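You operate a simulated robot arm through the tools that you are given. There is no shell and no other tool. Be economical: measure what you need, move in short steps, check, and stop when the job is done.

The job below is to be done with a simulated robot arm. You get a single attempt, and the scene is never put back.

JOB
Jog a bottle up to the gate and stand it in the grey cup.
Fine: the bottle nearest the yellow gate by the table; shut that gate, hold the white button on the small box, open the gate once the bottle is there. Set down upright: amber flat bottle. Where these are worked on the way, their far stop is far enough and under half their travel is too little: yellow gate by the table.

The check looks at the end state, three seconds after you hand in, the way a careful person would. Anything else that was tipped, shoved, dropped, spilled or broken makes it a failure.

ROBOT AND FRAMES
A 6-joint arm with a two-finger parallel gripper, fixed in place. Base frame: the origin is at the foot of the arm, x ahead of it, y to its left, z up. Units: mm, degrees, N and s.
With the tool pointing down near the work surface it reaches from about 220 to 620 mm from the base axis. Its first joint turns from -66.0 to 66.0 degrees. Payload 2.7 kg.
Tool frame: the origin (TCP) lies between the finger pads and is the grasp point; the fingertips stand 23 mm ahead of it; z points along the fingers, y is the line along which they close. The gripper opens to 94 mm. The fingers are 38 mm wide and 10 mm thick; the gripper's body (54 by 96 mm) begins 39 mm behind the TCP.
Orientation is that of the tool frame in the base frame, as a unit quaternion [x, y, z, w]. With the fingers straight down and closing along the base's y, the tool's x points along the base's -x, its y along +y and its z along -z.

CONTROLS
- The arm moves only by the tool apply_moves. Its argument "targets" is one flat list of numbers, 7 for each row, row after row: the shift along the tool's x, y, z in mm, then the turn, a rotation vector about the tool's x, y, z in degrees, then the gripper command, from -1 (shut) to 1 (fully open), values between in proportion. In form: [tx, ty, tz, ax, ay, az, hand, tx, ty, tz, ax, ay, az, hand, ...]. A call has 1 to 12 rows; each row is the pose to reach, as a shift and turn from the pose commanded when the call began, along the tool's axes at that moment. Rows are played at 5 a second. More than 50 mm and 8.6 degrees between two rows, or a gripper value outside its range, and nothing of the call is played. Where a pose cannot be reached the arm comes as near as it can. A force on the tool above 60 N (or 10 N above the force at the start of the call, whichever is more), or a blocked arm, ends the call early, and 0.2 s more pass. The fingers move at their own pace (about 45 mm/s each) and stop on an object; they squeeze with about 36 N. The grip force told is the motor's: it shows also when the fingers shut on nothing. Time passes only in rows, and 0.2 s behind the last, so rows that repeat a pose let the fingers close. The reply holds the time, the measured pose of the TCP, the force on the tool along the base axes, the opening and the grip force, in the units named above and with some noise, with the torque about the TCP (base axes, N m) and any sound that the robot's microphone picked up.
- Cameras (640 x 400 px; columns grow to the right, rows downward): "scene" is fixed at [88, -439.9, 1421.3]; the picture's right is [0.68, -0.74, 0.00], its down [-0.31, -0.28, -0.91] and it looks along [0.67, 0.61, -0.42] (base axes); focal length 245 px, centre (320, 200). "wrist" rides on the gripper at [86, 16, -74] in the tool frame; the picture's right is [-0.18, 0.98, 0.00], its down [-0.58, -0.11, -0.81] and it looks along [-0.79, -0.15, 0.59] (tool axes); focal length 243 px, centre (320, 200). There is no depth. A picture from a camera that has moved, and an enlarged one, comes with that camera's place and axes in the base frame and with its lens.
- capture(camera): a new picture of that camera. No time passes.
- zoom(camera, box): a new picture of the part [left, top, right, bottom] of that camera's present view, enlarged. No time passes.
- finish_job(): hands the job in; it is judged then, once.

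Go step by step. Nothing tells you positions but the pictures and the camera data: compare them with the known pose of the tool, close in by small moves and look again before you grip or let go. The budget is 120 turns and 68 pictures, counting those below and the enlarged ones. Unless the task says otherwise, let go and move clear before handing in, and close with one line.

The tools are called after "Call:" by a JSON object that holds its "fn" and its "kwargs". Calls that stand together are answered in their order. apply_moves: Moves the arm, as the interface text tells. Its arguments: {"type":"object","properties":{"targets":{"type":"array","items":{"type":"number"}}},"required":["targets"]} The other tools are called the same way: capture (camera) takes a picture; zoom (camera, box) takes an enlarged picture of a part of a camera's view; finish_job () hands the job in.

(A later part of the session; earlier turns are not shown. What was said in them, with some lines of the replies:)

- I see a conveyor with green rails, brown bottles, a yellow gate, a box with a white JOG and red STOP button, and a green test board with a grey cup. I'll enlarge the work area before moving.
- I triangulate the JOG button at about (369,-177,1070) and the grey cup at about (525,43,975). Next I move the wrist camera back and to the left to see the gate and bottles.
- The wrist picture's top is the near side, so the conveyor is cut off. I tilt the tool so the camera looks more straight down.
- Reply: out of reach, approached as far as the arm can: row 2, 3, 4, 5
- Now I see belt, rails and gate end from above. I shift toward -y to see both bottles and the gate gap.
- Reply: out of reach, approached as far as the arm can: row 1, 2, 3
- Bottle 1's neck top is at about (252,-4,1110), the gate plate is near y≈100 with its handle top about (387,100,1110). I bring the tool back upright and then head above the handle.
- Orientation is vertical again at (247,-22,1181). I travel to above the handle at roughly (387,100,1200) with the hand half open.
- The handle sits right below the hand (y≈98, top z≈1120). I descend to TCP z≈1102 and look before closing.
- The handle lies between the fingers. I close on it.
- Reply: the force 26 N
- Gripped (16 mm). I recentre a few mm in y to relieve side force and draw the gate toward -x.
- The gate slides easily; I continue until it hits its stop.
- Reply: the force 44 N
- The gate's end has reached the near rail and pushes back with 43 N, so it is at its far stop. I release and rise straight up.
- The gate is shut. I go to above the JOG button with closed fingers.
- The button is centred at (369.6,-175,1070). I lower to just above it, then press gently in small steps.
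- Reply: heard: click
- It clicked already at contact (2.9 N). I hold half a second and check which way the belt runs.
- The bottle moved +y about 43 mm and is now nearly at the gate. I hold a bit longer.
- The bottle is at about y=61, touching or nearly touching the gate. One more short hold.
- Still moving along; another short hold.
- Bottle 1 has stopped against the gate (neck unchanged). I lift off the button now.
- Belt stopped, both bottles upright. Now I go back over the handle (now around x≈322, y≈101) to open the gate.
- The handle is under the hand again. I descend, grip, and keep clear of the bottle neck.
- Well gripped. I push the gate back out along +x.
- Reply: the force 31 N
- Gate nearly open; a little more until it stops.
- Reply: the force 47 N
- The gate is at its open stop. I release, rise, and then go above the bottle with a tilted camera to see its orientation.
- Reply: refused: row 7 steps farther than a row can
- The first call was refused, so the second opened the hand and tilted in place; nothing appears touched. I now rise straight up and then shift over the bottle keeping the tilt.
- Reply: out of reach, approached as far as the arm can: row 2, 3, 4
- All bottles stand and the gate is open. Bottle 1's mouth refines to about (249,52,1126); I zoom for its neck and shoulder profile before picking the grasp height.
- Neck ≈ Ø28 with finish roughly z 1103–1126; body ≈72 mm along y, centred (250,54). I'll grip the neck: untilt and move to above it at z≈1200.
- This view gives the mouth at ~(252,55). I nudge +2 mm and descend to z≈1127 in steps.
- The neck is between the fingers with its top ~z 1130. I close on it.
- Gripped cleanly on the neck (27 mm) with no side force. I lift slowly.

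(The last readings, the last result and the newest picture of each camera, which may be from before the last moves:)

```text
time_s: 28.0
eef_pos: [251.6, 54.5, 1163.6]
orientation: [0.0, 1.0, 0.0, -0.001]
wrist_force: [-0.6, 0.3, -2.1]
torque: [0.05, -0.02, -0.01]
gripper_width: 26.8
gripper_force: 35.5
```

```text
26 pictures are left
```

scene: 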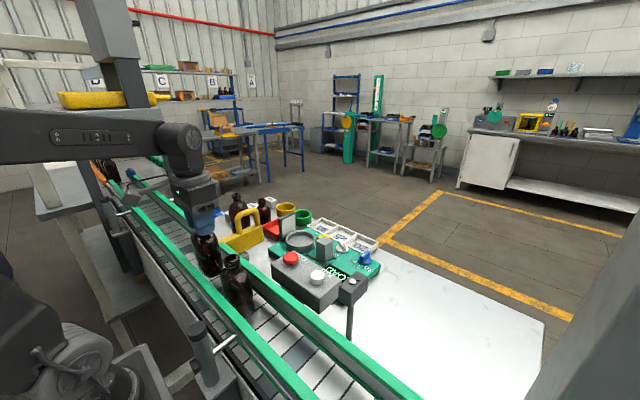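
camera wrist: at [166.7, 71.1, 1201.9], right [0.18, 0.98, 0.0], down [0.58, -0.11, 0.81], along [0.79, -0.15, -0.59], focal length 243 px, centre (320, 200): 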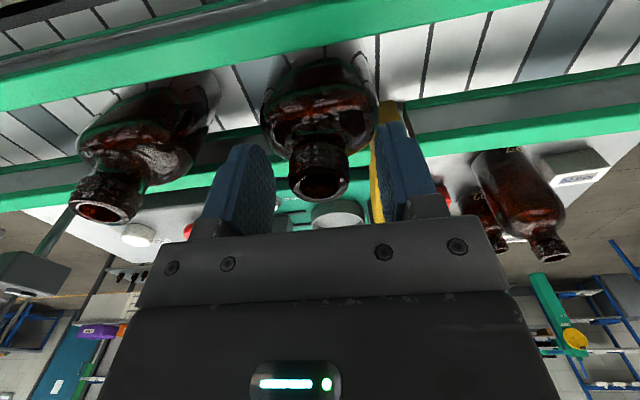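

Bottle lifted (~2 N), the other bottle undisturbed. I raise it to z≈1240 and go forward at y≈42, staying clear of the gate handle, toward the cup.

Call:
{"fn": "apply_moves", "kwargs": {"targets": [0, 0, -26, 0, 0, 0, -1, 0, -4, -52, 0, 0, 0, -1, 0, -12, -77, 0, 0, 0, -1, -25, -13, -77, 0, 0, 0, -1, -55, -13, -77, 0, 0, 0, -1, -85, -13, -77, 0, 0, 0, -1, -115, -13, -77, 0, 0, 0, -1, -145, -13, -77, 0, 0, 0, -1, -175, -13, -77, 0, 0, 0, -1, -205, -13, -77, 0, 0, 0, -1, -235, -13, -77, 0, 0, 0, -1, -260, -13, -77, 0, 0, 0, -1]}}

Call:
{"fn": "capture", "kwargs": {"camera": "wrist"}}

Call:
{"fn": "zoom", "kwargs": {"camera": "scene", "box": [220, 150, 380, 290]}}

```text
time_s: 30.6
eef_pos: [510.6, 39.5, 1238.8]
orientation: [0.0, 1.0, 0.0, 0.0]
wrist_force: [-0.7, -0.5, -1.2]
torque: [-0.02, 0.01, 0.0]
gripper_width: 27.0
gripper_force: 35.7
```

```text
25 pictures are left
camera wrist: at [426.6, 56.8, 1313.9], right [0.18, 0.98, 0.0], down [0.58, -0.11, 0.81], along [0.79, -0.15, -0.59], focal length 243 px, centre (320, 200)
```

wrist: 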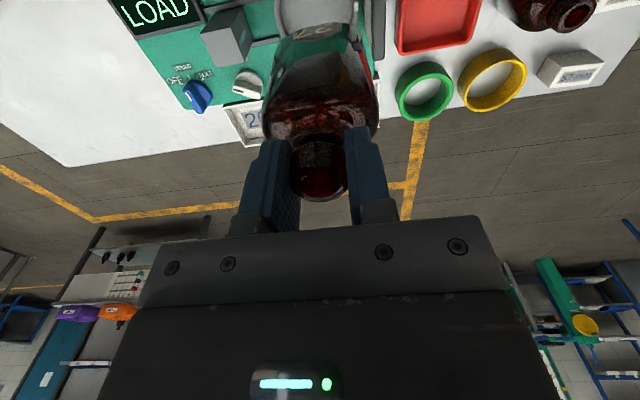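

```text
2.86 times, centred on (300, 220) of scene
camera zoom: at [88.0, -439.9, 1421.3], right [0.68, -0.74, 0.0], down [-0.31, -0.28, -0.91], along [0.67, 0.61, -0.42], focal length 699 px, centre (377, 143)
```

zoom: 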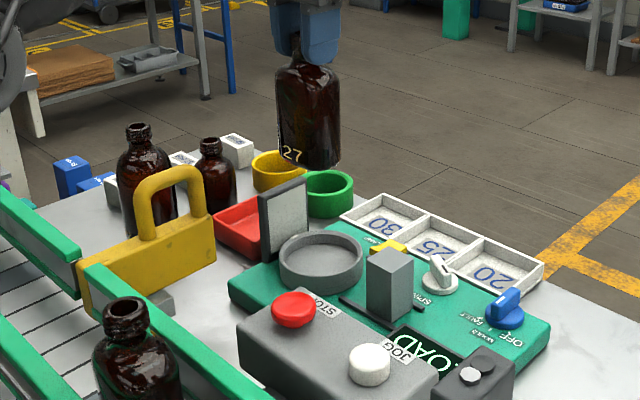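

Bottle bottom is ≈130 mm below TCP. The cup is near (517–522, 40–45); I shift +7 in x and lower to z≈1165, then compare bottle and cup directly.

Call:
{"fn": "apply_moves", "kwargs": {"targets": [-4, 1, 20, 0, 0, 0, -1, -7, 2, 45, 0, 0, 0, -1, -7, 2, 74, 0, 0, 0, -1, -7, 2, 74, 0, 0, 0, -1]}}

Call:
{"fn": "capture", "kwargs": {"camera": "wrist"}}

Call:
{"fn": "zoom", "kwargs": {"camera": "scene", "box": [260, 190, 360, 260]}}

```text
time_s: 31.6
eef_pos: [518.1, 43.6, 1164.9]
orientation: [0.0, 1.0, 0.0, 0.0]
wrist_force: [-1.1, -0.5, -1.2]
torque: [-0.01, 0.02, -0.05]
gripper_width: 26.9
gripper_force: 35.5
```

```text
23 pictures are left
camera wrist: at [433.6, 60.8, 1239.6], right [0.18, 0.98, 0.0], down [0.58, -0.11, 0.81], along [0.79, -0.15, -0.59], focal length 243 px, centre (320, 200)
```

wrist: 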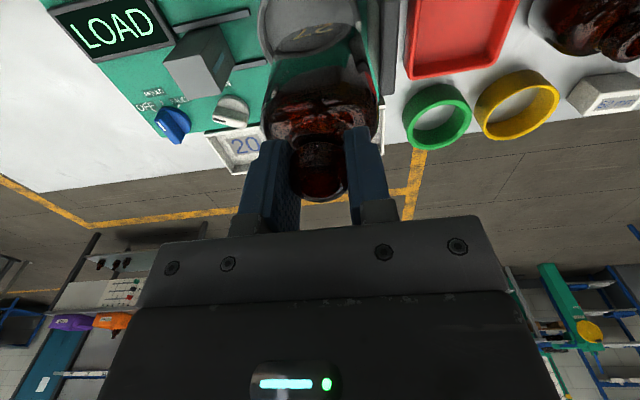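

```text
5.71 times, centred on (310, 225) of scene
camera zoom: at [88.0, -439.9, 1421.3], right [0.68, -0.74, 0.0], down [-0.31, -0.28, -0.91], along [0.67, 0.61, -0.42], focal length 1398 px, centre (377, 57)
```

zoom: 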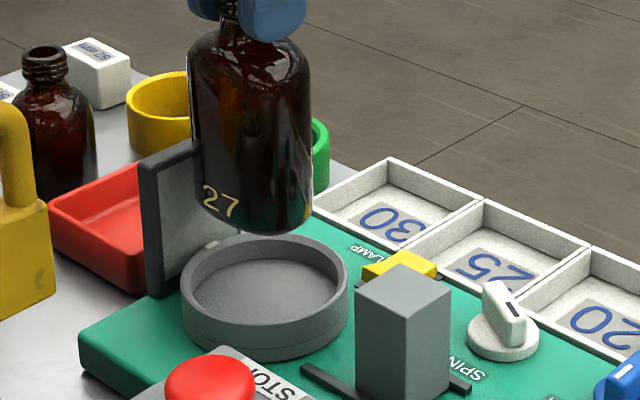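

I enlarge the wrist view where the bottle base and the cup overlap to measure the offset.

Call:
{"fn": "zoom", "kwargs": {"camera": "wrist", "box": [230, 0, 410, 112]}}

```text
3.56 times, centred on (320, 56) of wrist
camera zoom: at [433.6, 60.8, 1239.6], right [0.18, 0.98, 0.0], down [0.58, -0.11, 0.81], along [0.79, -0.15, -0.59], focal length 863 px, centre (320, 712)
```

zoom: 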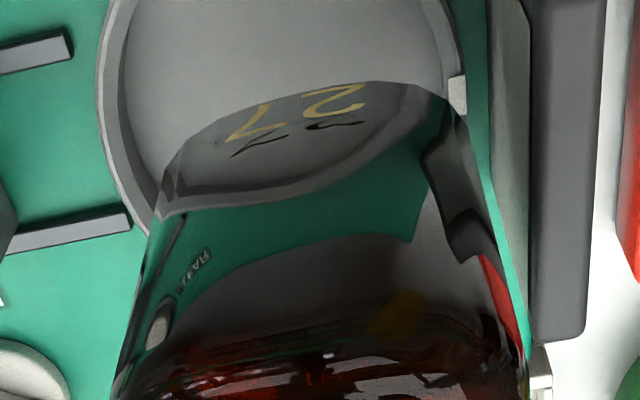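

Computed from both cameras the cup's rim centre is about (517,36,987), outer radius ≈46, inner ≈40, so the bottle (≈68×42) must be centred well. I shift -7 in y and lower to ~10 mm above the rim.

Call:
{"fn": "apply_moves", "kwargs": {"targets": [0.5, -4, 0, 0, 0, 0, -1, 1, -7.5, 15, 0, 0, 0, -1, 1, -7.5, 35, 0, 0, 0, -1, 1, -7.5, 35, 0, 0, 0, -1]}}

Call:
{"fn": "zoom", "kwargs": {"camera": "wrist", "box": [230, 0, 410, 112]}}

Call:
{"fn": "zoom", "kwargs": {"camera": "scene", "box": [260, 200, 340, 260]}}

```text
time_s: 32.6
eef_pos: [517.4, 35.1, 1130.2]
orientation: [0.0, 1.0, 0.0, 0.0]
wrist_force: [0.1, 1.0, -1.2]
torque: [0.02, 0.03, 0.02]
gripper_width: 26.8
gripper_force: 36.5
```

```text
3.56 times, centred on (320, 56) of wrist
camera zoom: at [431.7, 52.2, 1204.8], right [0.18, 0.98, 0.0], down [0.58, -0.11, 0.81], along [0.79, -0.15, -0.59], focal length 863 px, centre (320, 712)
```

zoom: 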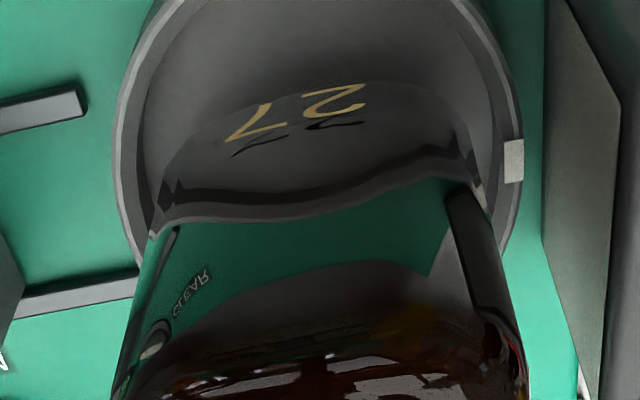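

```text
6.67 times, centred on (300, 230) of scene
camera zoom: at [88.0, -439.9, 1421.3], right [0.68, -0.74, 0.0], down [-0.31, -0.28, -0.91], along [0.67, 0.61, -0.42], focal length 1632 px, centre (453, 0)
```

zoom: 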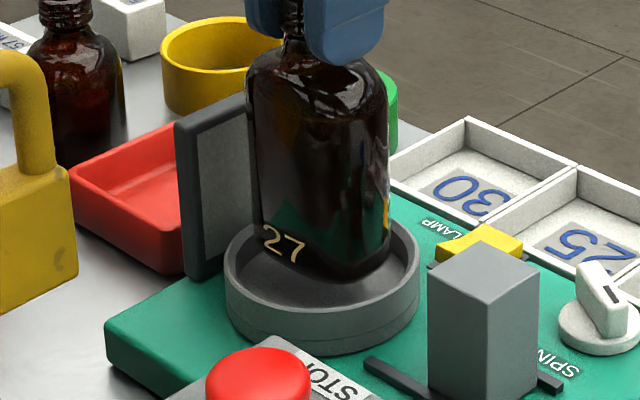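

Bottle and cup are now concentric in both views (within ~1–2 mm). I lower gently into the cup.

Call:
{"fn": "apply_moves", "kwargs": {"targets": [0, 0, 5, 0, 0, 0, -1, 0, 0, 10, 0, 0, 0, -1, 0, 0, 15, 0, 0, 0, -1, 0, 0, 18, 0, 0, 0, -1]}}

Call:
{"fn": "zoom", "kwargs": {"camera": "scene", "box": [260, 200, 340, 260]}}

Call:
{"fn": "zoom", "kwargs": {"camera": "wrist", "box": [230, 0, 410, 112]}}

```text
time_s: 33.6
eef_pos: [516.0, 35.8, 1113.5]
orientation: [0.0, 1.0, 0.0, 0.001]
wrist_force: [-5.0, -0.5, 8.9]
torque: [0.01, 0.61, 0.0]
gripper_width: 26.8
gripper_force: 35.8
```

```text
6.67 times, centred on (300, 230) of scene
camera zoom: at [87.7, -439.9, 1421.3], right [0.68, -0.74, 0.0], down [-0.31, -0.28, -0.91], along [0.67, 0.61, -0.42], focal length 1632 px, centre (453, 0)
```

zoom: 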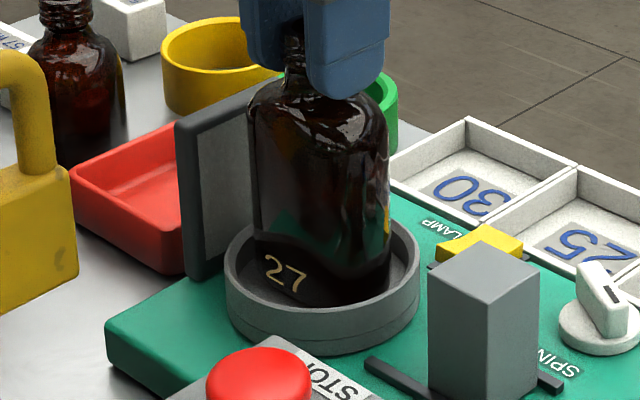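

```text
3.56 times, centred on (320, 56) of wrist
camera zoom: at [431.6, 52.6, 1188.4], right [0.18, 0.98, 0.0], down [0.58, -0.11, 0.81], along [0.79, -0.15, -0.59], focal length 863 px, centre (320, 712)
```

zoom: 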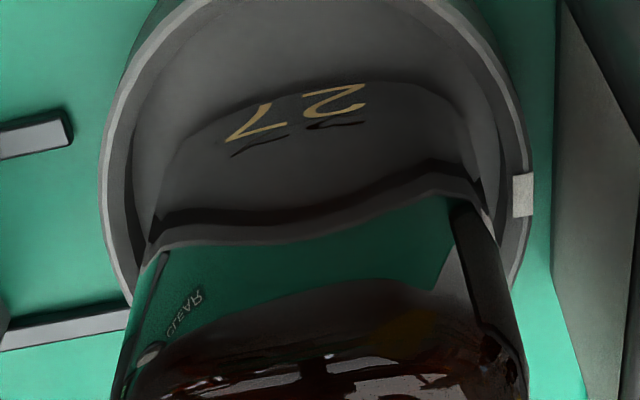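

There's contact: 9 N up with a small -x force. I look closely whether the base is on the floor of the cup or on its rim.

Call:
{"fn": "zoom", "kwargs": {"camera": "scene", "box": [284, 222, 316, 246]}}

```text
16.00 times, centred on (300, 234) of scene
camera zoom: at [87.7, -439.9, 1421.3], right [0.68, -0.74, 0.0], down [-0.31, -0.28, -0.91], along [0.67, 0.61, -0.42], focal length 3916 px, centre (640, -344)
```

zoom: 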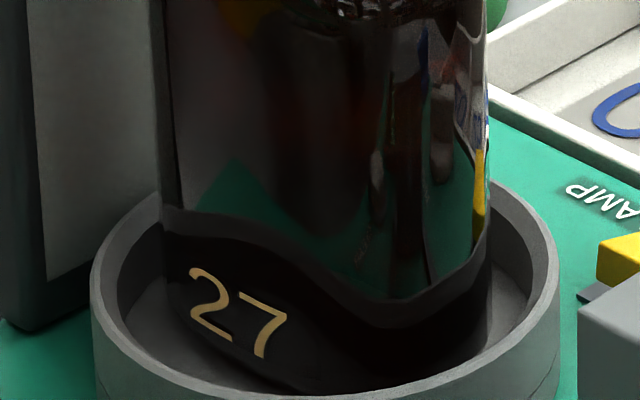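

The base is inside the ring with even gaps left and right, apparently on the floor. I ease 1.5 mm toward -x and up 0.5 to relieve the side force and read again.

Call:
{"fn": "apply_moves", "kwargs": {"targets": [1.5, 0, -0.5, 0, 0, 0, -1, 1.5, 0, -0.5, 0, 0, 0, -1]}}

```text
time_s: 34.2
eef_pos: [515.0, 35.5, 1113.2]
orientation: [-0.001, 1.0, -0.001, 0.002]
wrist_force: [4.0, 0.9, 9.3]
torque: [0.09, -0.3, 0.04]
gripper_width: 26.7
gripper_force: 35.8
```

Side force reversed as friction would on a flat floor, so the bottle is standing on the cup's floor. I neutralise the side force and unload slightly.

Call:
{"fn": "apply_moves", "kwargs": {"targets": [-0.7, 0, -0.5, 0, 0, 0, -1, -0.7, 0, -0.8, 0, 0, 0, -1]}}

Call:
{"fn": "zoom", "kwargs": {"camera": "scene", "box": [270, 190, 334, 250]}}

```text
time_s: 34.8
eef_pos: [515.7, 35.2, 1113.2]
orientation: [0.0, 1.0, 0.0, -0.001]
wrist_force: [2.0, 1.2, 7.2]
torque: [0.04, -0.41, 0.01]
gripper_width: 27.0
gripper_force: 35.9
```

```text
6.67 times, centred on (302, 220) of scene
camera zoom: at [88.0, -439.9, 1421.3], right [0.68, -0.74, 0.0], down [-0.31, -0.28, -0.91], along [0.67, 0.61, -0.42], focal length 1632 px, centre (440, 67)
```

zoom: 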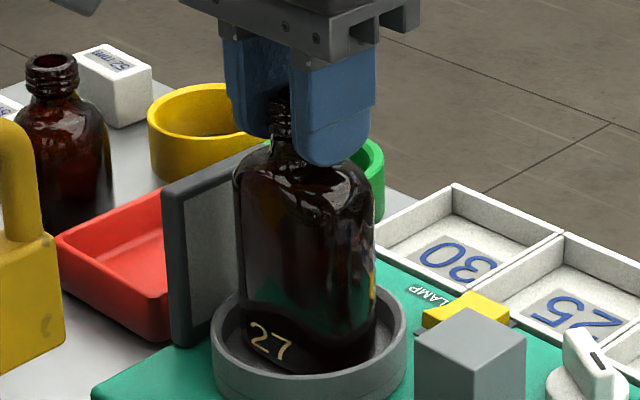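

The bottle looks upright and seated. I unload a bit more and open the fingers.

Call:
{"fn": "apply_moves", "kwargs": {"targets": [0, 0, -0.7, 0, 0, 0, -1, 0, 0, -0.7, 0, 0, 0, -0.35, 0, 0, -0.7, 0, 0, 0, -0.2, 0, 0, -0.7, 0, 0, 0, 0.0, 0, 0, -0.7, 0, 0, 0, 0.2, 0, 0, -0.7, 0, 0, 0, 0.2]}}

Call:
{"fn": "zoom", "kwargs": {"camera": "scene", "box": [270, 190, 334, 250]}}

Call:
{"fn": "capture", "kwargs": {"camera": "wrist"}}

```text
time_s: 36.2
eef_pos: [517.0, 35.8, 1114.5]
orientation: [0.0, 1.0, -0.001, 0.0]
wrist_force: [-0.1, -0.1, -0.2]
torque: [0.02, 0.02, -0.03]
gripper_width: 56.5
gripper_force: 0.1
```

```text
6.67 times, centred on (302, 220) of scene
camera zoom: at [88.0, -439.9, 1421.3], right [0.68, -0.74, 0.0], down [-0.31, -0.28, -0.91], along [0.67, 0.61, -0.42], focal length 1632 px, centre (440, 67)
```

zoom: 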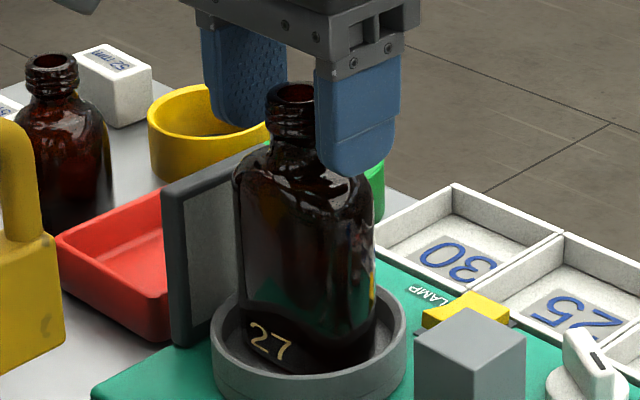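

```text
13 pictures are left
camera wrist: at [431.2, 52.3, 1189.0], right [0.18, 0.98, 0.0], down [0.58, -0.11, 0.81], along [0.79, -0.15, -0.59], focal length 243 px, centre (320, 200)
```

wrist: 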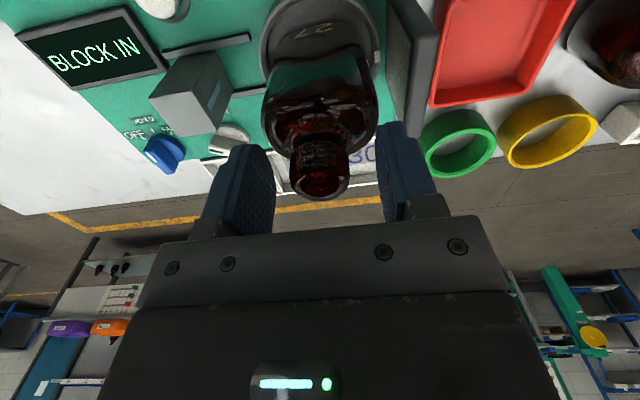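

The bottle stands upright in the cup, and the display changed to "BLOCK IN", a good sign. I rise straight up and clear.

Call:
{"fn": "apply_moves", "kwargs": {"targets": [0, 0, -25, 0, 0, 0, 0.2, 0, 0, -60, 0, 0, 0, 0.2, 0, 0, -100, 0, 0, 0, 0.2, 40, 0, -115, 0, 0, 0, 0.2, 85, 0, -115, 0, 0, 0, 0.2, 130, 0, -115, 0, 0, 0, 0.2]}}

Call:
{"fn": "capture", "kwargs": {"camera": "scene"}}

Call:
{"fn": "zoom", "kwargs": {"camera": "scene", "box": [190, 190, 350, 290]}}

Call:
{"fn": "capture", "kwargs": {"camera": "wrist"}}

```text
time_s: 37.6
eef_pos: [387.7, 34.8, 1229.9]
orientation: [0.0, 1.0, 0.0, -0.001]
wrist_force: [-1.0, 1.0, -0.1]
torque: [0.02, 0.01, 0.02]
gripper_width: 56.6
gripper_force: 0.0
```

```text
12 pictures are left
```

scene: 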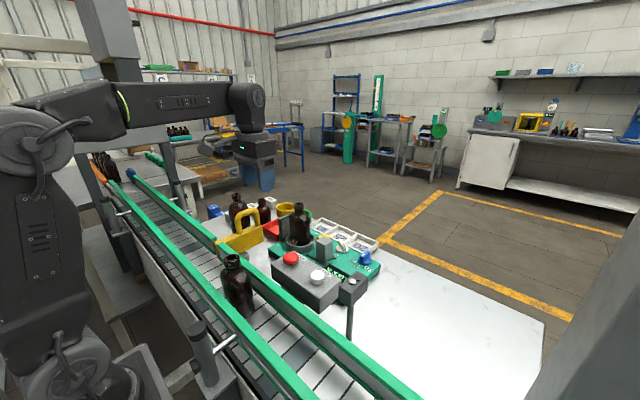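

```text
4.00 times, centred on (270, 240) of scene
camera zoom: at [88.0, -439.9, 1421.3], right [0.68, -0.74, 0.0], down [-0.31, -0.28, -0.91], along [0.67, 0.61, -0.42], focal length 979 px, centre (520, 40)
```

zoom: 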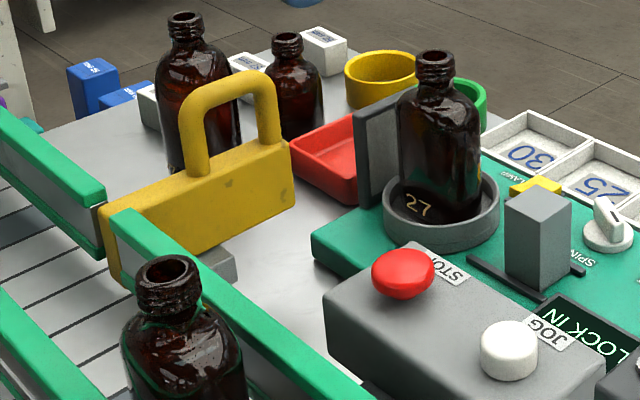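

```text
10 pictures are left
camera wrist: at [302.3, 50.4, 1303.6], right [0.18, 0.98, 0.0], down [0.58, -0.11, 0.81], along [0.79, -0.15, -0.59], focal length 243 px, centre (320, 200)
```

wrist: 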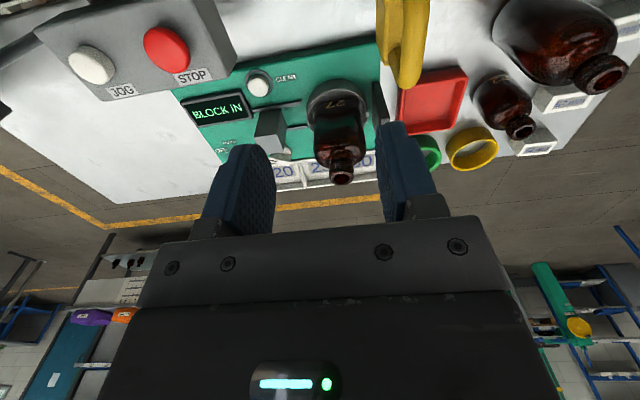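

The bottle stands upright in the grey cup, the gate is open at its far stop, and everything else is where it was with the arm clear. I hand in.

Call:
{"fn": "finish_job", "kwargs": {}}

```text
The job is handed in.
```

The bottle that was nearest the yellow gate now stands upright in the grey cup. The gate was shut to its stop, the bottle jogged up to it, and the gate opened fully again. Nothing else was tipped. The second bottle on the belt moved forward with it during the jog and is still standing.
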